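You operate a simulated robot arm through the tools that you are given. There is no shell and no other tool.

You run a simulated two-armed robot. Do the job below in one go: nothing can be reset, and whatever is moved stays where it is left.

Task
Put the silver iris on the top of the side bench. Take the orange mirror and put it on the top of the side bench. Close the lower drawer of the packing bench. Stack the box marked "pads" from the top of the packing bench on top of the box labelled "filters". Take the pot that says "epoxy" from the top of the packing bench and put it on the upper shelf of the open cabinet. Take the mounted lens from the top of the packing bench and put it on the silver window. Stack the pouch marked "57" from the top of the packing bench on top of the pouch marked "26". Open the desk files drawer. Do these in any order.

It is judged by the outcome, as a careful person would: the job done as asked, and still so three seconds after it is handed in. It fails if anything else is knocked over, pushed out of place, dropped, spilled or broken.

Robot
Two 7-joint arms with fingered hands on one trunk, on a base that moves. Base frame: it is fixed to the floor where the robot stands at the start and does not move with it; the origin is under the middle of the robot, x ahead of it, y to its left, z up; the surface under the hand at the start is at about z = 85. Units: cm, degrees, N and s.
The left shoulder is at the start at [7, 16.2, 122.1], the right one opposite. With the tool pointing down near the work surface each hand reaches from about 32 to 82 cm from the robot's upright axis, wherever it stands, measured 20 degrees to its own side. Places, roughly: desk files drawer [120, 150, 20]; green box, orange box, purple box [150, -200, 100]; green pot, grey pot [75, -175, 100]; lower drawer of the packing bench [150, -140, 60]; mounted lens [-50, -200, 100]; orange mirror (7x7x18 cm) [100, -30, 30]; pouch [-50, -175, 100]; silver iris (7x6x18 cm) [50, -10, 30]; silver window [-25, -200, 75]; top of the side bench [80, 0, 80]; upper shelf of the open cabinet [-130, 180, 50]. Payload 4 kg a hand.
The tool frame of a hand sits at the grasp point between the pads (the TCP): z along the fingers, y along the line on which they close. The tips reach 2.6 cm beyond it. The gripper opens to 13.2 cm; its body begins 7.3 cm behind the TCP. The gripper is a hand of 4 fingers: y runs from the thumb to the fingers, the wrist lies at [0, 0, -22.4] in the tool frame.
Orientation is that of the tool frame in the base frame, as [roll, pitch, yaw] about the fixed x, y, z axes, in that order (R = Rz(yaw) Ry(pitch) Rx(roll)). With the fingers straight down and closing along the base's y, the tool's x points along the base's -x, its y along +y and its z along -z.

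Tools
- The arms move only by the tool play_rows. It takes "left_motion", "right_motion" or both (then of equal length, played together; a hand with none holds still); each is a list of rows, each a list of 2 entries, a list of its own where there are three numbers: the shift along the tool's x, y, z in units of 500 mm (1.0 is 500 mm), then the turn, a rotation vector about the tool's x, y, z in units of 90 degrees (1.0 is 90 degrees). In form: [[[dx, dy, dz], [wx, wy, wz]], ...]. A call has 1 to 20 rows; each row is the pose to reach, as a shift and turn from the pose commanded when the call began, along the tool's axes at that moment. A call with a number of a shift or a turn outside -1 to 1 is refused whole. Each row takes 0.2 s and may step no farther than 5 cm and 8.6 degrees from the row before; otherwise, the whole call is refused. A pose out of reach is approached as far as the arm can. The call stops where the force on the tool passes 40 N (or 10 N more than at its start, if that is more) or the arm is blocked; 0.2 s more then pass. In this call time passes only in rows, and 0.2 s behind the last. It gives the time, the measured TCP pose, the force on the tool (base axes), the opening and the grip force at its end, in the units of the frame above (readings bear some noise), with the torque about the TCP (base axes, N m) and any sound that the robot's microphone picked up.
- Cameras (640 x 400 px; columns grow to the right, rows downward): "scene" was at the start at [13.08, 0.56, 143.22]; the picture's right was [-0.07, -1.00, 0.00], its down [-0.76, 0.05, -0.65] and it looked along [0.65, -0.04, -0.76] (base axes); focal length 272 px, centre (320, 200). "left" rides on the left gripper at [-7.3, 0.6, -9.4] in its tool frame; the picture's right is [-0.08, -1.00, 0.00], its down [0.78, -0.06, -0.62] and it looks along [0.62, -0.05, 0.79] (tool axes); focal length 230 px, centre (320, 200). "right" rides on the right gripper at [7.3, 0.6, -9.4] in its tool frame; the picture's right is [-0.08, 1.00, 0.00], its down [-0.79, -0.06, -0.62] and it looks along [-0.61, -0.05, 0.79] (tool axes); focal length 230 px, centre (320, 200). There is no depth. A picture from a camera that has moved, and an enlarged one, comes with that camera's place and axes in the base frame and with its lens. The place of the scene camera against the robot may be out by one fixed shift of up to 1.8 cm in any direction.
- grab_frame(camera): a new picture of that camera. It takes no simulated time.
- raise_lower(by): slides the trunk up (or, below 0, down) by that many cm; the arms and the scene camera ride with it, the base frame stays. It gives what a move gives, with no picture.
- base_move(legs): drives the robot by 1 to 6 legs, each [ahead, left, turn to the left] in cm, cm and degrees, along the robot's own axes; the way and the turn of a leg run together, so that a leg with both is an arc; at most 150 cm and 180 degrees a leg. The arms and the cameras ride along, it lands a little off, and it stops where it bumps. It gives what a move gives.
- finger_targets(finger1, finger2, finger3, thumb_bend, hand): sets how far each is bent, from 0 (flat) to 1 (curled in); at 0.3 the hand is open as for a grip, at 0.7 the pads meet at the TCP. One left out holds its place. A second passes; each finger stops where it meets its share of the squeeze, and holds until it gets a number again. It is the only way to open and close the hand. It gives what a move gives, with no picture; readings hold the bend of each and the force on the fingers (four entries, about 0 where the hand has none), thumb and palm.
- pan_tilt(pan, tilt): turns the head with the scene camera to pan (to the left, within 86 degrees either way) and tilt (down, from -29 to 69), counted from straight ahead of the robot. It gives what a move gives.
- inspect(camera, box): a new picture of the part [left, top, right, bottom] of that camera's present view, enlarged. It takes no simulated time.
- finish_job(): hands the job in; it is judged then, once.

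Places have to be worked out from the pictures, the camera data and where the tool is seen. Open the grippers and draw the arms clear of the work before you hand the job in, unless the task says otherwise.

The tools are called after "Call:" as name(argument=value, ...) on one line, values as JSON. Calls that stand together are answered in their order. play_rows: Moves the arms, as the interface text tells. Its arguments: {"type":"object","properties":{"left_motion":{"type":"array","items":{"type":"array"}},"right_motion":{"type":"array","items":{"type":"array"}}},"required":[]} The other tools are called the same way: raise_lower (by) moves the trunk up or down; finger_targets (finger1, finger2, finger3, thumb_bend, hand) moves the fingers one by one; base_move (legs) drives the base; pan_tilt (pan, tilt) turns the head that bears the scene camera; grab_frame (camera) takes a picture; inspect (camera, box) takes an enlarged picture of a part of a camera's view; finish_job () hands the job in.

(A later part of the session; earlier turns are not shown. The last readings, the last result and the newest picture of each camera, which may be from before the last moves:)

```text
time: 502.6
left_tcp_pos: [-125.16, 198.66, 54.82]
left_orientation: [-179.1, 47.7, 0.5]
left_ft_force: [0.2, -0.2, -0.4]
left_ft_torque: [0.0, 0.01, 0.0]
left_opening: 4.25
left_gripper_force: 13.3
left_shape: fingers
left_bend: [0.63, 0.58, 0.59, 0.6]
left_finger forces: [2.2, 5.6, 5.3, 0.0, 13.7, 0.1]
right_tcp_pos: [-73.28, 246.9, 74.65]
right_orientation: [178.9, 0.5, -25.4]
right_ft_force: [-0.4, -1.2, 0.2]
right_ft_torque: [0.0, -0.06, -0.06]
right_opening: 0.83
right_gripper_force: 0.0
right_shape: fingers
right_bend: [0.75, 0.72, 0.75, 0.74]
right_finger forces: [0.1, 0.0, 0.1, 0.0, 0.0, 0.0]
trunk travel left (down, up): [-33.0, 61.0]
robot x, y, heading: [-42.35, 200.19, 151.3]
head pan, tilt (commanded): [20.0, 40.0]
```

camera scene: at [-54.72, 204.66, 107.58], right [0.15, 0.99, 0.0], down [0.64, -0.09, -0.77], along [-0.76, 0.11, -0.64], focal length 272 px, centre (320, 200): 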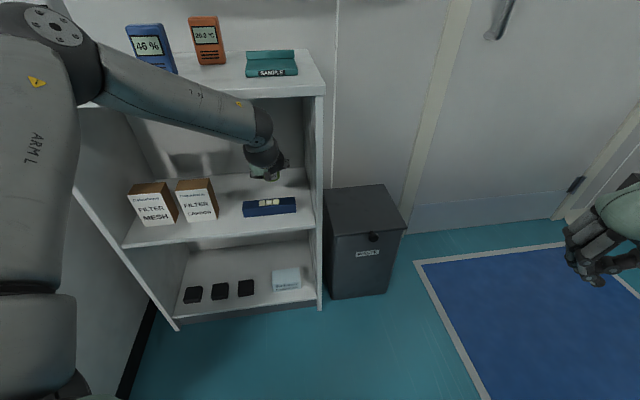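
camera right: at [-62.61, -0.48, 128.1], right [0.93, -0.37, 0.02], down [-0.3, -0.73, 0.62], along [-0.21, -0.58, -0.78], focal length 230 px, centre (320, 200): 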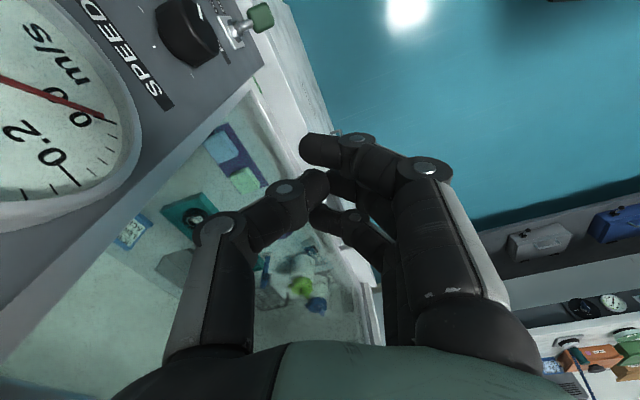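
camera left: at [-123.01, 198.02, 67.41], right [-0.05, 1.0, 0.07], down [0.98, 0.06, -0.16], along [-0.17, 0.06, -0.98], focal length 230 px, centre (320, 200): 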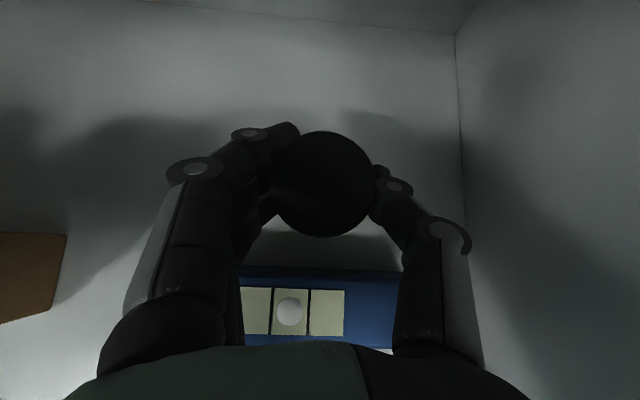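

Call:
play_rows(left_motion=[[[0.0059, 0, 0.0054], [0, 0, 0]]])

Call:
play_rows(left_motion=[[[0.0059, 0, 0.0054], [0, 0, 0]]])

Call:
inspect(camera="scene", box=[220, 120, 340, 230])

```text
time: 503.0
left_tcp_pos: [-125.09, 198.65, 54.44]
left_orientation: [-179.1, 47.6, 0.5]
left_ft_force: [-0.1, 0.1, -0.8]
left_ft_torque: [0.0, 0.0, -0.02]
left_opening: 4.27
left_gripper_force: 13.6
left_shape: fingers
left_bend: [0.63, 0.58, 0.59, 0.6]
left_finger forces: [2.2, 5.5, 5.3, 0.1, 13.7, 0.0]
right_tcp_pos: [-73.29, 246.94, 74.53]
right_orientation: [179.0, 0.6, -25.2]
right_ft_force: [0.2, -0.9, 0.0]
right_ft_torque: [-0.01, 0.01, 0.02]
right_opening: 0.84
right_gripper_force: 0.1
right_shape: fingers
right_bend: [0.75, 0.72, 0.75, 0.74]
right_finger forces: [0.1, 0.0, 0.0, 0.1, 0.1, 0.1]
trunk travel left (down, up): [-33.0, 61.0]
robot x, y, heading: [-42.43, 199.93, 151.6]
head pan, tilt (commanded): [20.0, 40.0]
```

```text
time: 503.4
left_tcp_pos: [-125.13, 198.7, 54.28]
left_orientation: [-179.0, 47.8, 0.6]
left_ft_force: [-1.3, -0.6, 4.0]
left_ft_torque: [-0.06, 0.01, 0.0]
left_opening: 4.26
left_gripper_force: 15.5
left_shape: fingers
left_bend: [0.63, 0.58, 0.59, 0.6]
left_finger forces: [3.4, 5.8, 7.6, 0.0, 14.3, 0.0]
right_tcp_pos: [-73.41, 246.88, 74.63]
right_orientation: [178.9, 0.4, -25.3]
right_ft_force: [0.1, 0.1, -0.3]
right_ft_torque: [0.02, -0.02, 0.02]
right_opening: 0.83
right_gripper_force: 0.1
right_shape: fingers
right_bend: [0.75, 0.72, 0.75, 0.74]
right_finger forces: [0.0, 0.0, 0.0, 0.0, 0.1, 0.1]
trunk travel left (down, up): [-33.0, 61.0]
robot x, y, heading: [-41.87, 199.87, 151.5]
head pan, tilt (commanded): [20.0, 40.0]
```

```text
3.64 times, centred on (280, 175) of scene
camera zoom: at [-54.59, 204.65, 107.61], right [0.15, 0.99, 0.0], down [0.64, -0.09, -0.77], along [-0.76, 0.11, -0.64], focal length 990 px, centre (466, 291)
```

zoom: 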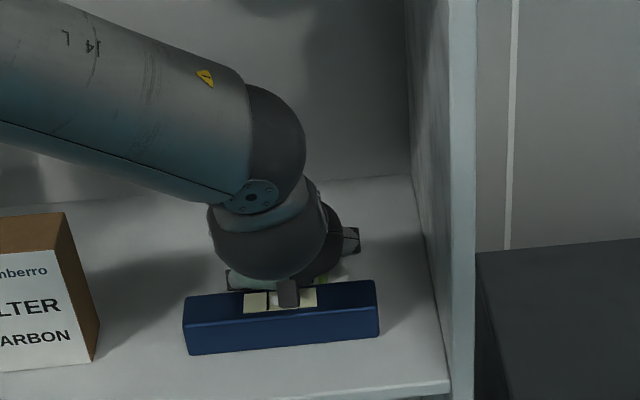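

Contact (≈+5 N) at TCP z≈54.3: the pot rests on the shelf. I open the hand.

Call:
finger_targets(hand="left", finger1=0.54, finger2=0.53, finger3=0.53, thumb_bend=0.54)

Call:
finger_targets(hand="left", finger1=0.42, finger2=0.42, finger3=0.42, thumb_bend=0.42)

Call:
grab_frame(camera="left")

```text
time: 504.4
left_tcp_pos: [-125.12, 198.72, 54.25]
left_orientation: [-179.2, 47.9, 0.5]
left_ft_force: [-3.7, 2.1, 11.7]
left_ft_torque: [-0.31, 0.18, -0.13]
left_opening: 5.75
left_gripper_force: 6.9
left_shape: fingers
left_bend: [0.54, 0.53, 0.55, 0.54]
left_finger forces: [0.0, 0.1, 11.2, 0.1, 0.5, 0.1]
right_tcp_pos: [-73.18, 246.74, 74.63]
right_orientation: [178.9, 0.7, -25.3]
right_ft_force: [0.1, 0.7, -0.1]
right_ft_torque: [-0.03, 0.01, 0.0]
right_opening: 0.84
right_gripper_force: 0.0
right_shape: fingers
right_bend: [0.75, 0.72, 0.75, 0.74]
right_finger forces: [0.0, 0.0, 0.0, 0.0, 0.0, 0.1]
trunk travel left (down, up): [-33.0, 61.0]
robot x, y, heading: [-42.04, 199.92, 151.3]
head pan, tilt (commanded): [20.0, 40.0]
```

```text
time: 505.4
left_tcp_pos: [-125.12, 198.7, 54.23]
left_orientation: [-179.2, 47.9, 0.5]
left_ft_force: [0.3, 5.5, 13.5]
left_ft_torque: [-0.38, 0.02, -0.02]
left_opening: 9.65
left_gripper_force: 6.9
left_shape: fingers
left_bend: [0.42, 0.42, 0.52, 0.42]
left_finger forces: [0.1, 0.1, 13.5, 0.0, 0.0, 0.0]
right_tcp_pos: [-73.11, 246.88, 74.59]
right_orientation: [178.8, 0.7, -25.3]
right_ft_force: [0.4, 0.0, 0.5]
right_ft_torque: [0.0, 0.0, -0.01]
right_opening: 0.81
right_gripper_force: 0.1
right_shape: fingers
right_bend: [0.75, 0.72, 0.75, 0.74]
right_finger forces: [0.0, 0.0, 0.1, 0.1, 0.1, 0.1]
trunk travel left (down, up): [-33.0, 61.0]
robot x, y, heading: [-42.1, 199.69, 151.3]
head pan, tilt (commanded): [20.0, 40.0]
```

```text
taken
camera left: at [-122.88, 198.06, 65.98], right [-0.05, 1.0, 0.07], down [0.98, 0.06, -0.17], along [-0.17, 0.06, -0.98], focal length 230 px, centre (320, 200)
```

left: 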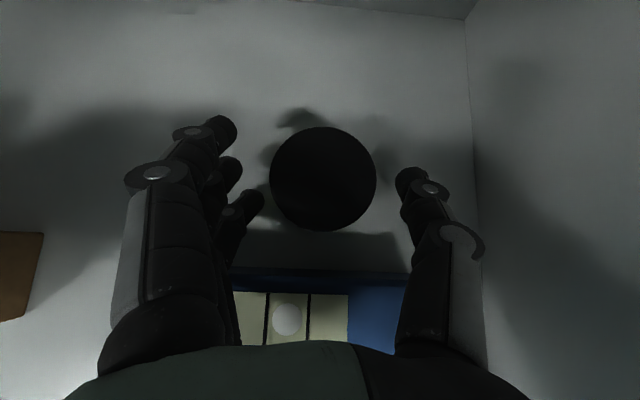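

The pot is released; finger 3 is just pressing on the shelf. I raise slightly, then withdraw up and back along the hand axis.

Call:
play_rows(left_motion=[[[-0.008, 0, -0.0075], [0, 0, 0]], [[-0.016, 0, -0.015], [0, 0, 0]]])

Call:
play_rows(left_motion=[[[0, 0, -0.05], [0, 0, 0]], [[0, 0, -0.12], [0, 0, 0]]])

Call:
grab_frame(camera="left")

```text
time: 506.0
left_tcp_pos: [-125.01, 198.65, 54.94]
left_orientation: [-179.2, 47.6, 0.5]
left_ft_force: [-0.1, 0.3, 0.1]
left_ft_torque: [-0.01, 0.03, 0.0]
left_opening: 9.64
left_gripper_force: 0.1
left_shape: fingers
left_bend: [0.42, 0.42, 0.42, 0.42]
left_finger forces: [0.1, 0.1, 0.0, 0.0, 0.0, 0.0]
right_tcp_pos: [-73.18, 246.89, 74.62]
right_orientation: [178.9, 0.5, -25.3]
right_ft_force: [-0.5, 0.5, 0.0]
right_ft_torque: [0.0, 0.0, -0.02]
right_opening: 0.84
right_gripper_force: 0.0
right_shape: fingers
right_bend: [0.75, 0.72, 0.75, 0.74]
right_finger forces: [0.0, 0.0, 0.0, 0.0, 0.1, 0.0]
trunk travel left (down, up): [-33.0, 61.0]
robot x, y, heading: [-42.15, 199.94, 151.5]
head pan, tilt (commanded): [20.0, 40.0]
```

```text
time: 506.6
left_tcp_pos: [-120.6, 198.7, 59.22]
left_orientation: [-179.1, 47.8, 0.5]
left_ft_force: [0.1, -0.4, 0.2]
left_ft_torque: [0.04, 0.02, -0.01]
left_opening: 9.64
left_gripper_force: 0.0
left_shape: fingers
left_bend: [0.42, 0.42, 0.42, 0.42]
left_finger forces: [0.1, 0.0, 0.0, 0.1, 0.0, 0.1]
right_tcp_pos: [-73.17, 246.86, 74.51]
right_orientation: [178.9, 0.5, -25.3]
right_ft_force: [0.2, -0.2, -0.6]
right_ft_torque: [0.03, 0.01, -0.02]
right_opening: 0.83
right_gripper_force: 0.0
right_shape: fingers
right_bend: [0.75, 0.72, 0.75, 0.74]
right_finger forces: [0.0, 0.1, 0.1, 0.1, 0.0, 0.0]
trunk travel left (down, up): [-33.0, 61.0]
robot x, y, heading: [-42.08, 200.1, 151.7]
head pan, tilt (commanded): [20.0, 40.0]
```

```text
taken
camera left: at [-118.44, 197.93, 70.89], right [-0.05, 1.0, 0.07], down [0.98, 0.06, -0.17], along [-0.17, 0.06, -0.98], focal length 230 px, centre (320, 200)
```

left: 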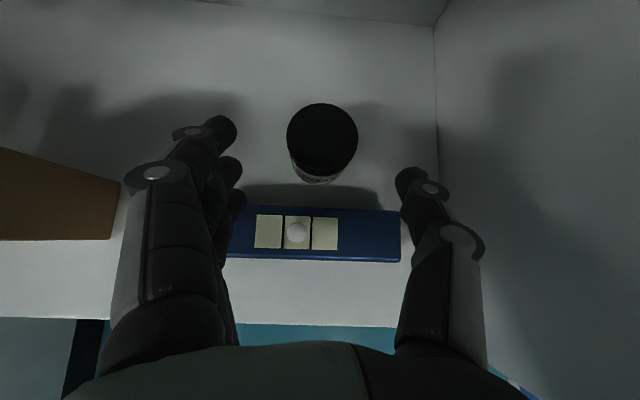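

The pot stands upright on the upper shelf. I back the base straight out.

Call:
base_move(legs=[[-22, -11.9, 0]])

Call:
base_move(legs=[[-20, 0, 0]])

Call:
pan_tilt(pan=15, tilt=25)

Call:
grab_frame(camera="scene")

Call:
inspect(camera="scene", box=[200, 150, 420, 350])

```text
time: 508.4
left_tcp_pos: [-95.76, 198.69, 59.21]
left_orientation: [-179.1, 47.7, 0.6]
left_ft_force: [0.7, 1.0, 0.5]
left_ft_torque: [0.0, 0.0, 0.01]
left_opening: 9.66
left_gripper_force: 0.1
left_shape: fingers
left_bend: [0.42, 0.42, 0.42, 0.42]
left_finger forces: [0.0, 0.1, 0.0, 0.1, 0.0, 0.1]
right_tcp_pos: [-48.39, 246.9, 74.64]
right_orientation: [178.8, 0.5, -25.2]
right_ft_force: [0.5, 0.4, -0.1]
right_ft_torque: [-0.01, 0.01, 0.02]
right_opening: 0.81
right_gripper_force: 0.1
right_shape: fingers
right_bend: [0.75, 0.72, 0.75, 0.74]
right_finger forces: [0.1, 0.0, 0.1, 0.0, 0.1, 0.0]
trunk travel left (down, up): [-33.0, 61.0]
robot x, y, heading: [-17.18, 200.25, 151.4]
head pan, tilt (commanded): [20.0, 40.0]
```

```text
time: 510.0
left_tcp_pos: [-78.04, 188.89, 59.2]
left_orientation: [-179.1, 47.8, 0.8]
left_ft_force: [-0.6, -0.5, -0.2]
left_ft_torque: [0.01, -0.01, -0.03]
left_opening: 9.65
left_gripper_force: 0.1
left_shape: fingers
left_bend: [0.42, 0.42, 0.42, 0.42]
left_finger forces: [0.0, 0.0, 0.0, 0.1, 0.0, 0.2]
right_tcp_pos: [-30.79, 237.33, 74.64]
right_orientation: [178.9, 0.7, -25.0]
right_ft_force: [0.8, -0.8, -0.3]
right_ft_torque: [0.01, -0.01, 0.01]
right_opening: 0.8
right_gripper_force: 0.1
right_shape: fingers
right_bend: [0.75, 0.72, 0.75, 0.74]
right_finger forces: [0.0, 0.0, 0.0, 0.1, 0.1, 0.0]
trunk travel left (down, up): [-33.0, 61.0]
robot x, y, heading: [0.41, 190.46, 151.6]
head pan, tilt (commanded): [20.0, 40.0]
```

```text
time: 510.8
left_tcp_pos: [-78.05, 188.96, 59.09]
left_orientation: [-179.0, 47.6, 0.7]
left_ft_force: [-0.1, 0.6, 0.5]
left_ft_torque: [-0.03, 0.0, 0.03]
left_opening: 9.65
left_gripper_force: 0.1
left_shape: fingers
left_bend: [0.42, 0.42, 0.42, 0.42]
left_finger forces: [0.0, 0.1, 0.0, 0.1, 0.0, 0.1]
right_tcp_pos: [-30.91, 237.34, 74.62]
right_orientation: [179.0, 0.5, -25.0]
right_ft_force: [0.1, -0.7, -0.2]
right_ft_torque: [0.04, -0.03, -0.01]
right_opening: 0.79
right_gripper_force: 0.0
right_shape: fingers
right_bend: [0.75, 0.72, 0.75, 0.74]
right_finger forces: [0.0, 0.0, 0.1, 0.1, 0.1, 0.0]
trunk travel left (down, up): [-33.0, 61.0]
robot x, y, heading: [0.16, 190.32, 151.9]
head pan, tilt (commanded): [15.0, 25.0]
```

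```text
taken
camera scene: at [-12.61, 196.07, 109.91], right [0.23, 0.97, 0.0], down [0.41, -0.1, -0.91], along [-0.88, 0.21, -0.42], focal length 272 px, centre (320, 200)
```

scene: 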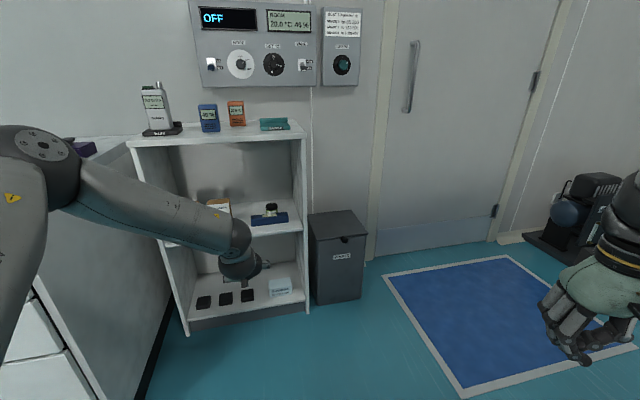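

```text
2.00 times, centred on (310, 250) of scene
camera zoom: at [-12.61, 196.07, 109.91], right [0.23, 0.97, 0.0], down [0.41, -0.1, -0.91], along [-0.88, 0.21, -0.42], focal length 544 px, centre (340, 100)
```

zoom: 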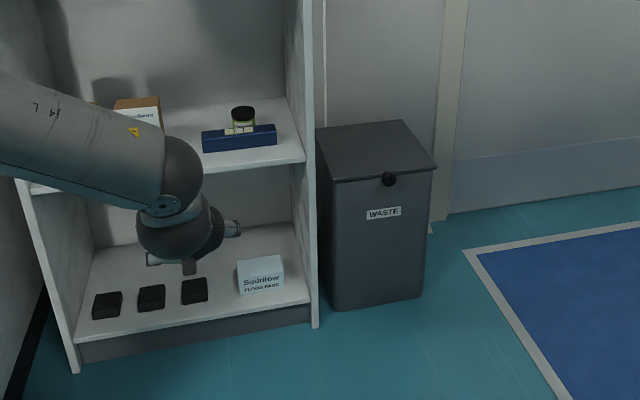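

The EPOXY pot stands on the upper shelf, everything else undisturbed. Last task: the desk files drawer. I return the left hand to vertical and raise the trunk.

Call:
play_rows(left_motion=[[[0.034, 0.02, -0.058], [0.019, 0.0739, 0.043]], [[0.067, 0.039, -0.116], [0.0379, 0.1478, 0.086]], [[0.101, 0.059, -0.174], [0.0569, 0.2217, 0.129]], [[0.134, 0.079, -0.232], [0.0759, 0.2955, 0.1721]], [[0.168, 0.099, -0.29], [0.0949, 0.3694, 0.2151]], [[0.201, 0.118, -0.348], [0.1138, 0.4433, 0.2581]], [[0.235, 0.138, -0.406], [0.1328, 0.5172, 0.3011]]])

Call:
raise_lower(by=40)

Call:
grab_frame(camera="scene")

```text
time: 512.4
left_tcp_pos: [-55.0, 181.95, 63.97]
left_orientation: [-179.5, 0.3, -28.8]
left_ft_force: [-0.2, 0.0, -0.4]
left_ft_torque: [0.01, 0.01, 0.03]
left_opening: 9.67
left_gripper_force: 0.0
left_shape: fingers
left_bend: [0.42, 0.42, 0.42, 0.42]
left_finger forces: [0.0, 0.0, 0.0, 0.0, 0.0, 0.0]
right_tcp_pos: [-30.8, 237.23, 74.56]
right_orientation: [178.8, 0.5, -25.0]
right_ft_force: [0.5, 0.2, 0.2]
right_ft_torque: [0.0, 0.01, 0.02]
right_opening: 0.8
right_gripper_force: 0.0
right_shape: fingers
right_bend: [0.75, 0.72, 0.75, 0.74]
right_finger forces: [0.0, 0.0, 0.0, 0.0, 0.1, 0.0]
trunk travel left (down, up): [-33.0, 61.0]
robot x, y, heading: [0.41, 190.7, 151.8]
head pan, tilt (commanded): [15.0, 25.0]
```

```text
time: 516.2
left_tcp_pos: [-55.13, 181.72, 103.96]
left_orientation: [-179.5, 0.4, -28.7]
left_ft_force: [0.0, -0.9, -0.1]
left_ft_torque: [0.02, 0.02, 0.01]
left_opening: 9.62
left_gripper_force: 0.0
left_shape: fingers
left_bend: [0.42, 0.42, 0.42, 0.42]
left_finger forces: [0.0, 0.1, 0.0, 0.1, 0.1, 0.1]
right_tcp_pos: [-30.93, 237.14, 114.45]
right_orientation: [178.8, 0.5, -24.9]
right_ft_force: [0.8, 0.1, -0.2]
right_ft_torque: [0.02, 0.0, 0.0]
right_opening: 0.82
right_gripper_force: 0.0
right_shape: fingers
right_bend: [0.75, 0.72, 0.75, 0.74]
right_finger forces: [0.0, 0.1, 0.1, 0.1, 0.0, 0.0]
trunk travel left (down, up): [-73.0, 21.0]
robot x, y, heading: [0.53, 190.43, 151.9]
head pan, tilt (commanded): [15.0, 25.0]
```

```text
taken
camera scene: at [-12.63, 196.07, 149.92], right [0.23, 0.97, 0.0], down [0.41, -0.1, -0.91], along [-0.88, 0.21, -0.42], focal length 272 px, centre (320, 200)
```

scene: 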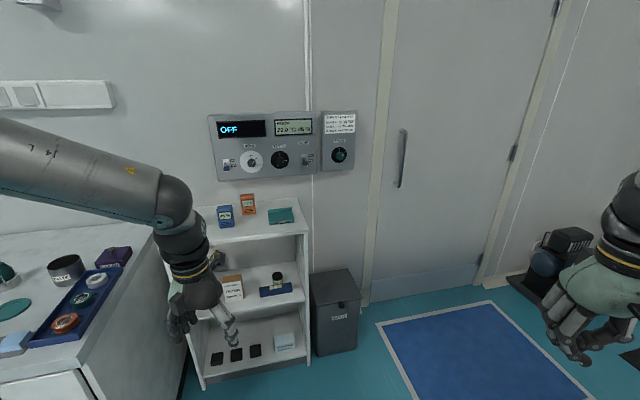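

Call:
base_move(legs=[[0, 0, -152], [0, -112, 0], [150, 0, 0], [25, 0, 0]])

Call:
pan_tilt(pan=85, tilt=30)

Call:
grab_frame(camera="scene")

```text
time: 536.7
left_tcp_pos: [218.03, 99.49, 104.01]
left_orientation: [-179.5, 0.5, 175.6]
left_ft_force: [-0.4, 0.7, -0.9]
left_ft_torque: [-0.04, 0.0, 0.0]
left_opening: 9.66
left_gripper_force: 0.1
left_shape: fingers
left_bend: [0.42, 0.42, 0.42, 0.42]
left_finger forces: [0.0, 0.1, 0.1, 0.1, 0.1, 0.0]
right_tcp_pos: [218.57, 39.11, 114.66]
right_orientation: [178.9, 0.6, 179.2]
right_ft_force: [-0.2, -0.2, -0.2]
right_ft_torque: [0.01, -0.06, -0.04]
right_opening: 0.84
right_gripper_force: 0.1
right_shape: fingers
right_bend: [0.75, 0.72, 0.75, 0.74]
right_finger forces: [0.0, 0.1, 0.0, 0.0, 0.0, 0.0]
trunk travel left (down, up): [-73.0, 21.0]
robot x, y, heading: [170.76, 68.87, -4.2]
head pan, tilt (commanded): [15.0, 25.0]
```

```text
time: 538.1
left_tcp_pos: [218.02, 99.49, 103.94]
left_orientation: [-179.5, 0.4, 175.6]
left_ft_force: [0.0, 0.0, 0.1]
left_ft_torque: [-0.03, 0.01, 0.01]
left_opening: 9.65
left_gripper_force: 0.0
left_shape: fingers
left_bend: [0.42, 0.42, 0.42, 0.42]
left_finger forces: [0.1, 0.0, 0.0, 0.0, 0.0, 0.0]
right_tcp_pos: [218.67, 39.11, 114.63]
right_orientation: [178.9, 0.6, 179.2]
right_ft_force: [0.6, -0.3, -0.5]
right_ft_torque: [-0.03, 0.0, 0.02]
right_opening: 0.81
right_gripper_force: 0.0
right_shape: fingers
right_bend: [0.75, 0.72, 0.75, 0.74]
right_finger forces: [0.0, 0.0, 0.0, 0.1, 0.1, 0.0]
trunk travel left (down, up): [-73.0, 21.0]
robot x, y, heading: [171.07, 68.98, -4.1]
head pan, tilt (commanded): [85.0, 30.0]
```

```text
taken
camera scene: at [177.67, 78.52, 149.12], right [0.99, -0.16, 0.0], down [-0.08, -0.49, -0.87], along [0.14, 0.86, -0.5], focal length 272 px, centre (320, 200)
```

scene: 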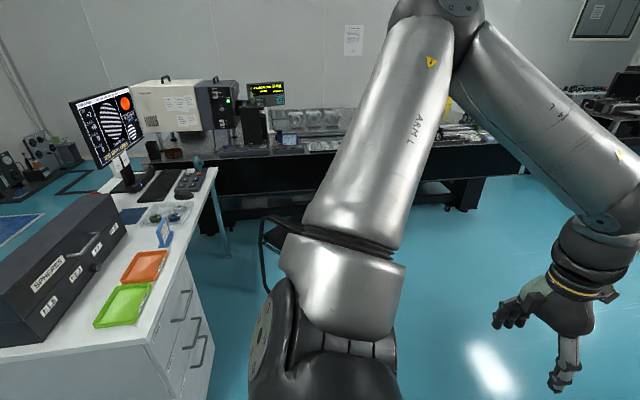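

I see the desk's drawer pedestal with three drawers facing +x. I check the space ahead before moving around to face it.

Call:
pan_tilt(pan=25, tilt=30)

Call:
grab_frame(camera="scene")

```text
time: 539.4
left_tcp_pos: [218.1, 99.57, 103.9]
left_orientation: [-179.5, 0.4, 175.5]
left_ft_force: [-0.1, -0.1, -0.4]
left_ft_torque: [0.02, -0.02, 0.01]
left_opening: 9.66
left_gripper_force: 0.1
left_shape: fingers
left_bend: [0.42, 0.42, 0.42, 0.42]
left_finger forces: [0.0, 0.1, 0.1, 0.0, 0.1, 0.0]
right_tcp_pos: [218.54, 39.04, 114.56]
right_orientation: [178.8, 0.5, 179.3]
right_ft_force: [-0.1, 0.0, 1.0]
right_ft_torque: [0.01, 0.01, -0.01]
right_opening: 0.81
right_gripper_force: 0.1
right_shape: fingers
right_bend: [0.75, 0.72, 0.75, 0.74]
right_finger forces: [0.1, 0.0, 0.0, 0.0, 0.1, 0.0]
trunk travel left (down, up): [-73.0, 21.0]
robot x, y, heading: [170.7, 68.89, -3.9]
head pan, tilt (commanded): [25.0, 30.0]
```

```text
taken
camera scene: at [184.67, 72.84, 149.12], right [0.36, -0.93, 0.0], down [-0.47, -0.18, -0.87], along [0.81, 0.31, -0.5], focal length 272 px, centre (320, 200)
```

scene: 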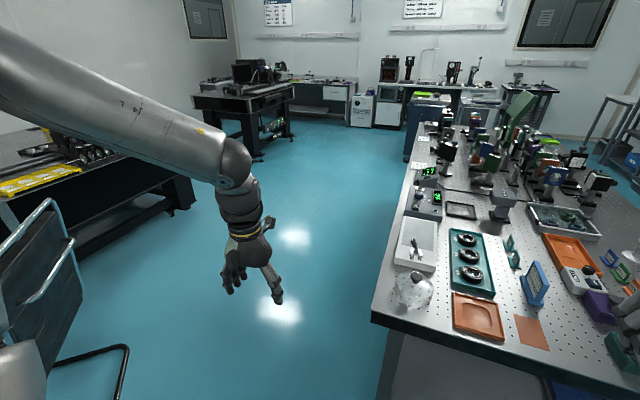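

The optical table is to the right and a chair behind. I back off, turn in steps, and come around to face the drawers from +x.

Call:
base_move(legs=[[-20, 0, 0], [0, 0, 94], [0, -58, 0], [0, 0, 90]])

Call:
pan_tilt(pan=-30, tilt=35)

Call:
grab_frame(camera="scene")

```text
time: 551.7
left_tcp_pos: [164.75, 35.19, 104.0]
left_orientation: [-179.4, 0.4, -1.0]
left_ft_force: [-0.3, -0.1, 0.0]
left_ft_torque: [0.01, -0.01, 0.0]
left_opening: 9.64
left_gripper_force: 0.0
left_shape: fingers
left_bend: [0.42, 0.42, 0.42, 0.42]
left_finger forces: [0.1, 0.0, 0.0, 0.0, 0.0, 0.0]
right_tcp_pos: [160.48, 95.48, 114.6]
right_orientation: [178.8, 0.4, 2.8]
right_ft_force: [-1.2, 0.2, -0.2]
right_ft_torque: [-0.02, -0.01, -0.02]
right_opening: 0.81
right_gripper_force: 0.1
right_shape: fingers
right_bend: [0.75, 0.72, 0.75, 0.74]
right_finger forces: [0.0, 0.1, 0.1, 0.0, 0.0, 0.0]
trunk travel left (down, up): [-73.0, 21.0]
robot x, y, heading: [209.93, 68.56, 179.6]
head pan, tilt (commanded): [25.0, 30.0]
```

```text
time: 553.0
left_tcp_pos: [164.91, 35.12, 103.95]
left_orientation: [-179.4, 0.4, -0.9]
left_ft_force: [0.4, -1.0, -0.4]
left_ft_torque: [0.0, 0.03, 0.01]
left_opening: 9.65
left_gripper_force: 0.0
left_shape: fingers
left_bend: [0.42, 0.42, 0.42, 0.42]
left_finger forces: [0.0, 0.0, 0.0, 0.1, 0.1, 0.0]
right_tcp_pos: [160.34, 95.49, 114.55]
right_orientation: [178.9, 0.5, 2.8]
right_ft_force: [-0.4, -0.1, 0.0]
right_ft_torque: [0.01, 0.01, -0.02]
right_opening: 0.81
right_gripper_force: 0.0
right_shape: fingers
right_bend: [0.75, 0.72, 0.75, 0.74]
right_finger forces: [0.0, 0.0, 0.0, 0.0, 0.0, 0.1]
trunk travel left (down, up): [-73.0, 21.0]
robot x, y, heading: [210.26, 68.67, 179.5]
head pan, tilt (commanded): [-30.0, 35.0]
```

```text
taken
camera scene: at [197.63, 74.28, 148.34], right [0.51, 0.86, 0.0], down [0.5, -0.29, -0.82], along [-0.71, 0.41, -0.57], focal length 272 px, centre (320, 200)
```

scene: 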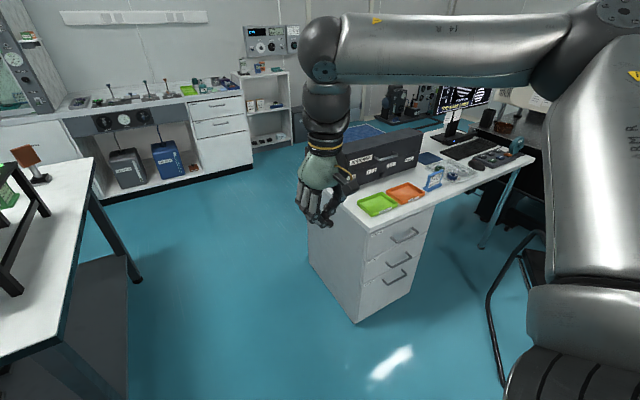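

Call:
inspect(camera="scene", box=[300, 180, 460, 330])

```text
2.67 times, centred on (380, 255) of scene
camera zoom: at [197.63, 74.28, 148.34], right [0.51, 0.86, 0.0], down [0.5, -0.29, -0.82], along [-0.71, 0.41, -0.57], focal length 726 px, centre (160, 53)
```

zoom: 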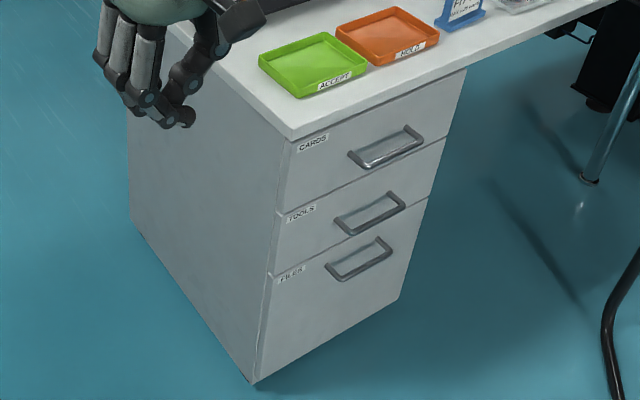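

The drawers are labelled CARDS, TOOLS and FILES; FILES is the bottom one with its bar handle at ≈[136,155.6], z≈31. I'll grip the bar with the right hand pointing forward, rolled so fingers are above and thumb below. First I tilt the right hand forward in free space.

Call:
finger_targets(hand="right", finger1=0.4, finger2=0.4, finger3=0.4, thumb_bend=0.4)

Call:
play_rows(right_motion=[[[-0.042, -0.018, 0.02], [0, -0.0833, 0]], [[-0.084, -0.036, 0.04], [0, -0.1667, 0]], [[-0.126, -0.054, 0.06], [0, -0.25, 0]], [[-0.168, -0.072, 0.08], [0, -0.3333, 0]], [[-0.21, -0.09, 0.1], [0, -0.4167, 0]], [[-0.252, -0.108, 0.12], [0, -0.5, 0]], [[-0.294, -0.126, 0.14], [0, -0.5833, 0]], [[-0.336, -0.144, 0.16], [0, -0.6667, 0]], [[-0.378, -0.162, 0.18], [0, -0.75, 0]], [[-0.42, -0.18, 0.2], [0, -0.8333, 0]]])

Call:
grab_frame(camera="scene")

```text
time: 554.0
left_tcp_pos: [164.86, 35.19, 104.02]
left_orientation: [-179.5, 0.4, -0.9]
left_ft_force: [-0.2, 0.1, 0.0]
left_ft_torque: [-0.01, 0.0, 0.0]
left_opening: 9.68
left_gripper_force: 0.1
left_shape: fingers
left_bend: [0.42, 0.42, 0.42, 0.42]
left_finger forces: [0.0, 0.0, 0.1, 0.1, 0.0, 0.0]
right_tcp_pos: [160.4, 95.49, 114.59]
right_orientation: [178.9, 0.5, 2.8]
right_ft_force: [0.3, -0.8, -0.3]
right_ft_torque: [0.01, 0.01, -0.01]
right_opening: 10.3
right_gripper_force: 0.1
right_shape: fingers
right_bend: [0.4, 0.4, 0.4, 0.4]
right_finger forces: [0.0, 0.1, 0.0, 0.0, 0.0, 0.0]
trunk travel left (down, up): [-73.0, 21.0]
robot x, y, heading: [209.72, 68.78, 179.7]
head pan, tilt (commanded): [-30.0, 35.0]
```

```text
time: 556.2
left_tcp_pos: [164.71, 35.13, 103.92]
left_orientation: [-179.6, 0.4, -0.9]
left_ft_force: [0.1, -0.1, -0.6]
left_ft_torque: [-0.02, 0.03, 0.01]
left_opening: 9.65
left_gripper_force: 0.1
left_shape: fingers
left_bend: [0.42, 0.42, 0.42, 0.42]
left_finger forces: [0.1, 0.0, 0.0, 0.0, 0.1, 0.0]
right_tcp_pos: [138.87, 103.19, 104.44]
right_orientation: [175.5, 75.5, -1.6]
right_ft_force: [-0.3, 0.0, 0.2]
right_ft_torque: [-0.02, 0.0, 0.02]
right_opening: 10.31
right_gripper_force: 0.1
right_shape: fingers
right_bend: [0.4, 0.4, 0.4, 0.4]
right_finger forces: [0.0, 0.0, 0.1, 0.0, 0.0, 0.0]
trunk travel left (down, up): [-73.0, 21.0]
robot x, y, heading: [210.23, 68.63, 179.6]
head pan, tilt (commanded): [-30.0, 35.0]
```

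```text
taken
camera scene: at [197.52, 74.36, 148.34], right [0.51, 0.86, 0.0], down [0.5, -0.29, -0.82], along [-0.71, 0.41, -0.57], focal length 272 px, centre (320, 200)
```

scene: 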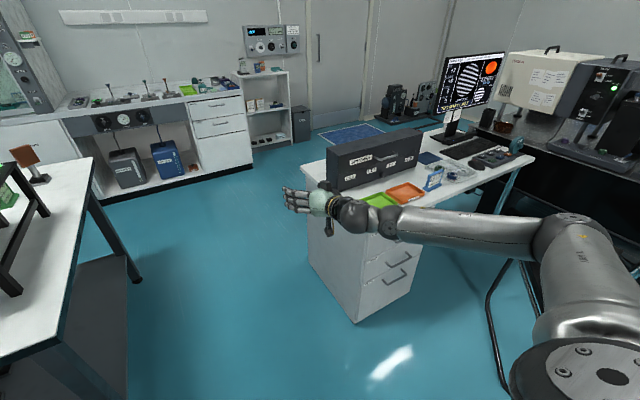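

Tilt succeeded. Now I roll the right hand 90° about its axis so that the fingers are on top and the thumb below.

Call:
play_rows(right_motion=[[[0, 0, 0], [0, 0, 0.09]], [[0, 0, 0], [0, 0, 0.18]], [[0, 0, 0], [0, 0, 0.27]], [[0, 0, 0], [0, 0, 0.36]], [[0, 0, 0], [0, 0, 0.45]], [[0, 0, 0], [0, 0, 0.54]], [[0, 0, 0], [0, 0, 0.63]], [[0, 0, 0], [0, 0, 0.72]], [[0, 0, 0], [0, 0, 0.81]], [[0, 0, 0], [0, 0, 0.9]]])

Call:
grab_frame(camera="right")

Call:
inspect(camera="scene", box=[260, 150, 460, 330])

```text
time: 558.4
left_tcp_pos: [164.79, 35.13, 103.96]
left_orientation: [-179.4, 0.3, -0.9]
left_ft_force: [0.2, 0.0, 0.8]
left_ft_torque: [-0.04, -0.01, 0.0]
left_opening: 9.65
left_gripper_force: 0.2
left_shape: fingers
left_bend: [0.42, 0.42, 0.42, 0.42]
left_finger forces: [0.1, 0.1, 0.0, 0.0, 0.0, 0.0]
right_tcp_pos: [138.86, 103.18, 104.34]
right_orientation: [104.6, 7.5, -84.9]
right_ft_force: [-0.3, 0.3, 0.3]
right_ft_torque: [-0.03, 0.0, 0.01]
right_opening: 10.31
right_gripper_force: 0.1
right_shape: fingers
right_bend: [0.4, 0.4, 0.4, 0.4]
right_finger forces: [0.0, 0.1, 0.1, 0.1, 0.1, 0.1]
trunk travel left (down, up): [-73.0, 21.0]
robot x, y, heading: [209.79, 68.86, 179.7]
head pan, tilt (commanded): [-30.0, 35.0]
```

```text
taken
camera right: at [148.36, 96.4, 106.47], right [-0.25, -0.07, 0.97], down [0.54, 0.82, 0.2], along [-0.8, 0.57, -0.16], focal length 230 px, centre (320, 200)
```

right: 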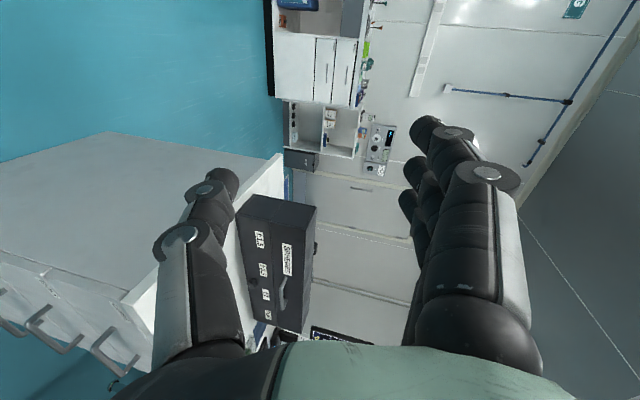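

```text
2.22 times, centred on (360, 240) of scene
camera zoom: at [197.62, 74.28, 148.35], right [0.51, 0.86, 0.0], down [0.49, -0.29, -0.82], along [-0.71, 0.41, -0.57], focal length 605 px, centre (231, 111)
```

zoom: 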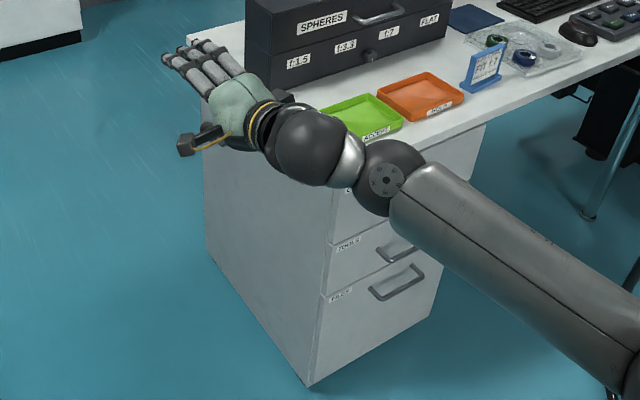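

Fingers are now above and the thumb below. I back off a little, lower the trunk to handle height, then slide in front of the FILES drawer.

Call:
base_move(legs=[[-14, 0, 0]])

Call:
raise_lower(by=-40)

Call:
raise_lower(by=-30)

Call:
base_move(legs=[[0, -50, 0]])

Call:
grab_frame(camera="right")

Call:
pan_tilt(pan=-25, tilt=35)

Call:
grab_frame(camera="scene")

```text
time: 559.3
left_tcp_pos: [168.48, 35.22, 104.12]
left_orientation: [-179.6, 0.5, -0.8]
left_ft_force: [0.7, 1.2, 0.4]
left_ft_torque: [0.0, 0.08, -0.01]
left_opening: 9.62
left_gripper_force: 0.0
left_shape: fingers
left_bend: [0.42, 0.42, 0.42, 0.42]
left_finger forces: [0.0, 0.0, 0.0, 0.0, 0.0, 0.0]
right_tcp_pos: [142.48, 103.21, 104.74]
right_orientation: [104.5, 7.5, -84.8]
right_ft_force: [1.2, -0.8, 0.6]
right_ft_torque: [-0.02, -0.03, 0.01]
right_opening: 10.3
right_gripper_force: 0.2
right_shape: fingers
right_bend: [0.4, 0.4, 0.4, 0.4]
right_finger forces: [0.0, 0.0, 0.0, 0.0, 0.0, 0.0]
trunk travel left (down, up): [-73.0, 21.0]
robot x, y, heading: [212.95, 68.62, 179.9]
head pan, tilt (commanded): [-30.0, 35.0]
stopped in leg 1: the robot was blocked; the commanded pose is now the measured one
```

```text
time: 563.2
left_tcp_pos: [167.99, 35.13, 63.9]
left_orientation: [-179.5, 0.3, -0.8]
left_ft_force: [-0.1, -0.1, -0.5]
left_ft_torque: [0.02, -0.01, 0.05]
left_opening: 9.67
left_gripper_force: 0.0
left_shape: fingers
left_bend: [0.42, 0.42, 0.42, 0.42]
left_finger forces: [0.0, 0.1, 0.0, 0.0, 0.0, 0.0]
right_tcp_pos: [142.04, 103.27, 64.36]
right_orientation: [104.8, 7.5, -84.9]
right_ft_force: [0.2, -0.8, 0.5]
right_ft_torque: [0.02, 0.0, 0.0]
right_opening: 10.36
right_gripper_force: 0.1
right_shape: fingers
right_bend: [0.4, 0.4, 0.4, 0.4]
right_finger forces: [0.0, 0.1, 0.1, 0.0, 0.0, 0.0]
trunk travel left (down, up): [-33.0, 61.0]
robot x, y, heading: [213.13, 68.9, 179.6]
head pan, tilt (commanded): [-30.0, 35.0]
```

```text
time: 566.2
left_tcp_pos: [168.09, 35.13, 33.96]
left_orientation: [-179.5, 0.2, -0.8]
left_ft_force: [-0.1, 0.5, 0.1]
left_ft_torque: [0.03, 0.0, -0.01]
left_opening: 9.62
left_gripper_force: 0.1
left_shape: fingers
left_bend: [0.42, 0.42, 0.42, 0.42]
left_finger forces: [0.0, 0.1, 0.0, 0.0, 0.0, 0.0]
right_tcp_pos: [142.04, 103.18, 34.44]
right_orientation: [104.7, 7.6, -84.9]
right_ft_force: [-0.1, -0.5, 0.0]
right_ft_torque: [0.02, 0.03, -0.01]
right_opening: 10.31
right_gripper_force: 0.0
right_shape: fingers
right_bend: [0.4, 0.4, 0.4, 0.4]
right_finger forces: [0.1, 0.1, 0.0, 0.0, 0.0, 0.0]
trunk travel left (down, up): [-3.0, 91.0]
robot x, y, heading: [213.05, 68.78, 179.5]
head pan, tilt (commanded): [-30.0, 35.0]
```

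```text
time: 569.1
left_tcp_pos: [168.27, 85.28, 33.86]
left_orientation: [-179.5, 0.3, -1.3]
left_ft_force: [-0.2, -0.6, -0.6]
left_ft_torque: [-0.01, 0.01, 0.02]
left_opening: 9.66
left_gripper_force: 0.1
left_shape: fingers
left_bend: [0.42, 0.42, 0.42, 0.42]
left_finger forces: [0.0, 0.0, 0.0, 0.0, 0.1, 0.0]
right_tcp_pos: [142.96, 153.56, 34.36]
right_orientation: [104.8, 7.5, -85.3]
right_ft_force: [-0.3, 0.6, -0.9]
right_ft_torque: [0.0, 0.0, 0.01]
right_opening: 10.32
right_gripper_force: 0.1
right_shape: fingers
right_bend: [0.4, 0.4, 0.4, 0.4]
right_finger forces: [0.1, 0.0, 0.0, 0.0, 0.0, 0.1]
trunk travel left (down, up): [-3.0, 91.0]
robot x, y, heading: [213.67, 118.52, 179.0]
head pan, tilt (commanded): [-30.0, 35.0]
```

```text
taken
camera right: at [152.38, 146.64, 36.33], right [-0.25, -0.07, 0.97], down [0.55, 0.81, 0.2], along [-0.8, 0.58, -0.16], focal length 230 px, centre (320, 200)
```

right: 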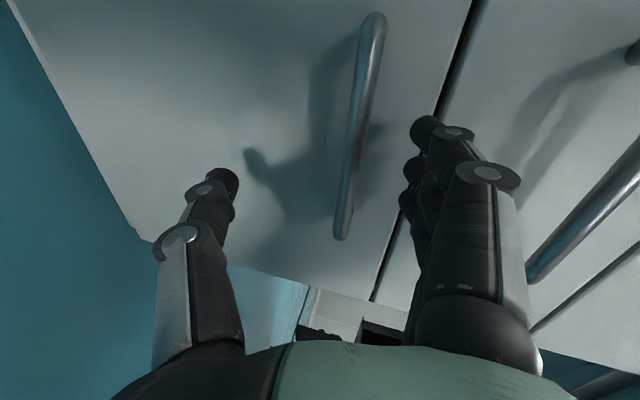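

```text
time: 569.8
left_tcp_pos: [168.33, 85.4, 33.84]
left_orientation: [-179.3, 0.4, -1.4]
left_ft_force: [-0.2, -0.2, -0.6]
left_ft_torque: [0.04, 0.01, 0.01]
left_opening: 9.66
left_gripper_force: 0.1
left_shape: fingers
left_bend: [0.42, 0.42, 0.42, 0.42]
left_finger forces: [0.0, 0.1, 0.0, 0.0, 0.1, 0.1]
right_tcp_pos: [142.81, 153.56, 34.36]
right_orientation: [104.7, 7.6, -85.4]
right_ft_force: [-0.4, -0.1, -0.3]
right_ft_torque: [-0.01, 0.04, 0.01]
right_opening: 10.33
right_gripper_force: 0.1
right_shape: fingers
right_bend: [0.4, 0.4, 0.4, 0.4]
right_finger forces: [0.0, 0.0, 0.0, 0.0, 0.0, 0.0]
trunk travel left (down, up): [-3.0, 91.0]
robot x, y, heading: [213.72, 118.38, 179.2]
head pan, tilt (commanded): [-25.0, 35.0]
```

```text
taken
camera scene: at [201.05, 123.45, 78.34], right [0.44, 0.9, 0.0], down [0.52, -0.25, -0.82], along [-0.74, 0.36, -0.57], focal length 272 px, centre (320, 200)
```

scene: 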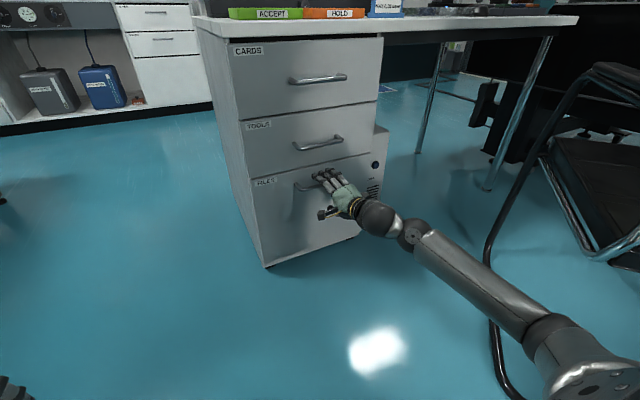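

The bar handle is right between thumb and fingers (bar z≈35.4). I advance 5 cm so the bar comes to the finger pads.

Call:
base_move(legs=[[5, 0, 0]])

Call:
grab_frame(camera="right")

Call:
inspect(camera="scene", box=[220, 120, 420, 280])

```text
time: 570.7
left_tcp_pos: [164.9, 85.48, 33.89]
left_orientation: [-179.7, 0.3, -1.4]
left_ft_force: [0.0, 0.3, 0.3]
left_ft_torque: [0.03, 0.02, -0.01]
left_opening: 9.65
left_gripper_force: 0.1
left_shape: fingers
left_bend: [0.42, 0.42, 0.42, 0.42]
left_finger forces: [0.0, 0.0, 0.1, 0.1, 0.0, 0.1]
right_tcp_pos: [139.86, 153.52, 34.34]
right_orientation: [104.7, 7.7, -85.2]
right_ft_force: [11.1, -0.3, 0.8]
right_ft_torque: [0.02, 0.59, -0.04]
right_opening: 10.35
right_gripper_force: 5.1
right_shape: fingers
right_bend: [0.4, 0.41, 0.4, 0.4]
right_finger forces: [0.0, 6.6, 3.5, 0.1, 0.1, 0.0]
trunk travel left (down, up): [-3.0, 91.0]
robot x, y, heading: [210.06, 118.74, 179.1]
head pan, tilt (commanded): [-25.0, 35.0]
stopped in leg 1: the force on the tool passed its limit at 137 N (the readings are from after the stop); the commanded pose is now the measured one
```

```text
taken
camera right: at [149.45, 146.66, 36.31], right [-0.25, -0.07, 0.97], down [0.55, 0.81, 0.2], along [-0.8, 0.58, -0.16], focal length 230 px, centre (320, 200)
```

right: 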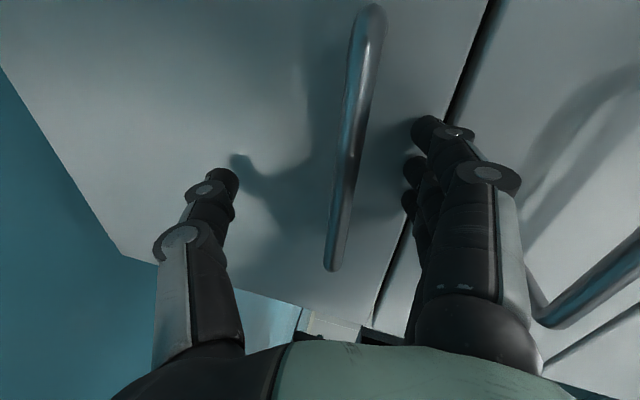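

```text
2.50 times, centred on (320, 200) of scene
camera zoom: at [197.77, 123.55, 78.35], right [0.44, 0.9, 0.0], down [0.51, -0.25, -0.82], along [-0.74, 0.36, -0.57], focal length 680 px, centre (320, 200)
```

zoom: 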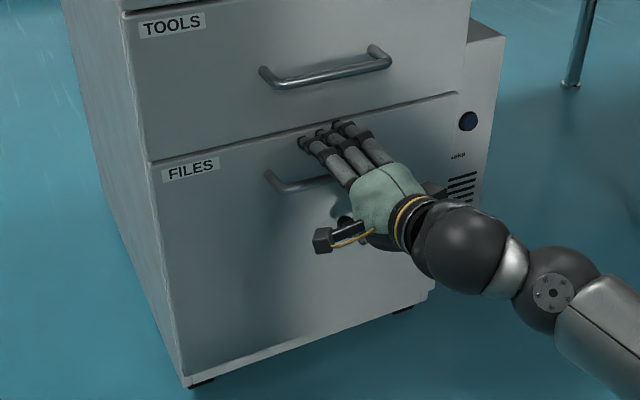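

The fingertips met the drawer face, so the bar is now at the grasp point. I relieve ~0.6 cm and close the hand around the bar.

Call:
base_move(legs=[[-0.8, 0, 0]])

Call:
finger_targets(hand="right", finger1=0.72, finger2=0.72, finger3=0.72, thumb_bend=0.72)

Call:
grab_frame(camera="right")

Call:
inspect(camera="scene", box=[240, 140, 380, 250])

```text
time: 571.4
left_tcp_pos: [165.63, 85.38, 33.82]
left_orientation: [-179.6, 0.2, -1.6]
left_ft_force: [0.0, 0.6, 0.4]
left_ft_torque: [-0.03, -0.03, 0.01]
left_opening: 9.67
left_gripper_force: 0.0
left_shape: fingers
left_bend: [0.42, 0.42, 0.42, 0.42]
left_finger forces: [0.0, 0.0, 0.0, 0.1, 0.1, 0.1]
right_tcp_pos: [140.67, 153.54, 34.26]
right_orientation: [104.7, 7.6, -85.2]
right_ft_force: [0.5, 0.1, -0.4]
right_ft_torque: [-0.02, -0.02, 0.01]
right_opening: 10.36
right_gripper_force: 0.0
right_shape: fingers
right_bend: [0.4, 0.4, 0.4, 0.4]
right_finger forces: [0.0, 0.1, 0.1, 0.0, 0.1, 0.0]
trunk travel left (down, up): [-3.0, 91.0]
robot x, y, heading: [210.92, 118.61, 178.9]
head pan, tilt (commanded): [-25.0, 35.0]
```

```text
time: 572.4
left_tcp_pos: [165.76, 85.33, 34.04]
left_orientation: [-179.5, 0.2, -1.5]
left_ft_force: [-0.6, -0.4, -0.2]
left_ft_torque: [0.01, -0.03, 0.01]
left_opening: 9.66
left_gripper_force: 0.1
left_shape: fingers
left_bend: [0.42, 0.42, 0.42, 0.42]
left_finger forces: [0.0, 0.0, 0.0, 0.0, 0.0, 0.0]
right_tcp_pos: [140.68, 153.61, 34.37]
right_orientation: [104.7, 7.6, -85.2]
right_ft_force: [-3.8, -0.8, 9.3]
right_ft_torque: [-0.11, 0.03, -0.06]
right_opening: 1.56
right_gripper_force: 4.6
right_shape: fingers
right_bend: [0.7, 0.71, 0.71, 0.72]
right_finger forces: [4.9, 2.8, 1.1, 0.0, 0.1, 0.1]
trunk travel left (down, up): [-3.0, 91.0]
robot x, y, heading: [211.42, 118.35, 178.8]
head pan, tilt (commanded): [-25.0, 35.0]
```

```text
taken
camera right: at [150.16, 146.6, 36.45], right [-0.25, -0.07, 0.97], down [0.55, 0.81, 0.2], along [-0.8, 0.58, -0.16], focal length 230 px, centre (320, 200)
```

right: 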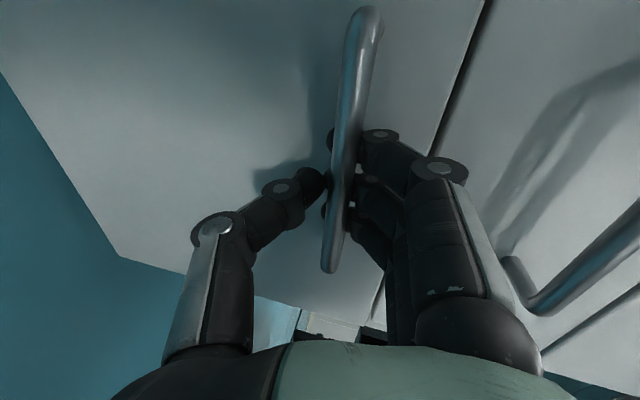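

```text
3.64 times, centred on (310, 195) of scene
camera zoom: at [198.57, 123.48, 78.36], right [0.44, 0.9, 0.0], down [0.51, -0.25, -0.82], along [-0.74, 0.36, -0.57], focal length 990 px, centre (356, 218)
```

zoom: 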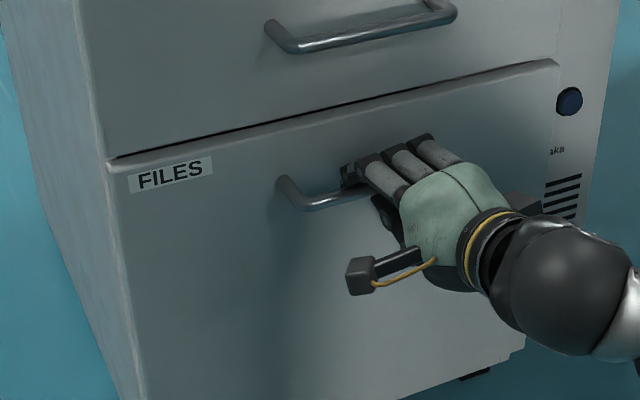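

The fingers are hooked behind the bar. I pull the drawer open by backing the base slowly.

Call:
base_move(legs=[[-6, 0, 0]])

Call:
grab_frame(camera="scene")

```text
time: 573.4
left_tcp_pos: [171.6, 85.28, 33.85]
left_orientation: [-179.7, 0.2, -1.5]
left_ft_force: [0.8, 0.2, 0.3]
left_ft_torque: [0.02, -0.01, -0.04]
left_opening: 9.63
left_gripper_force: 0.0
left_shape: fingers
left_bend: [0.42, 0.42, 0.42, 0.42]
left_finger forces: [0.1, 0.0, 0.0, 0.1, 0.1, 0.0]
right_tcp_pos: [146.64, 153.39, 34.21]
right_orientation: [104.9, 7.5, -85.2]
right_ft_force: [0.0, -0.2, -0.1]
right_ft_torque: [0.0, 0.02, -0.01]
right_opening: 1.06
right_gripper_force: 0.1
right_shape: fingers
right_bend: [0.72, 0.71, 0.72, 0.72]
right_finger forces: [0.1, 0.0, 0.0, 0.1, 0.1, 0.1]
trunk travel left (down, up): [-3.0, 91.0]
robot x, y, heading: [216.86, 118.37, 179.0]
head pan, tilt (commanded): [-25.0, 35.0]
```

```text
taken
camera scene: at [204.44, 123.41, 78.34], right [0.44, 0.9, 0.0], down [0.52, -0.25, -0.82], along [-0.74, 0.36, -0.57], focal length 272 px, centre (320, 200)
```

scene: 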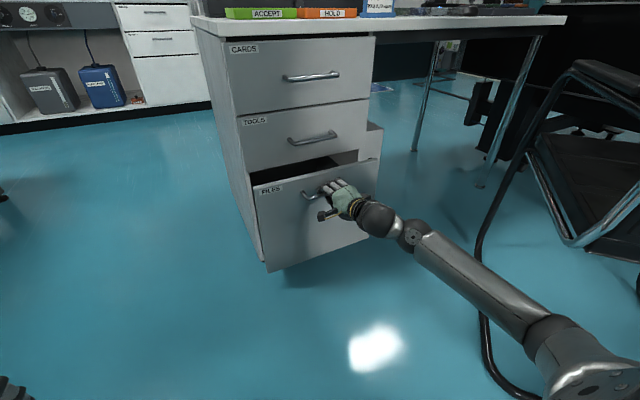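

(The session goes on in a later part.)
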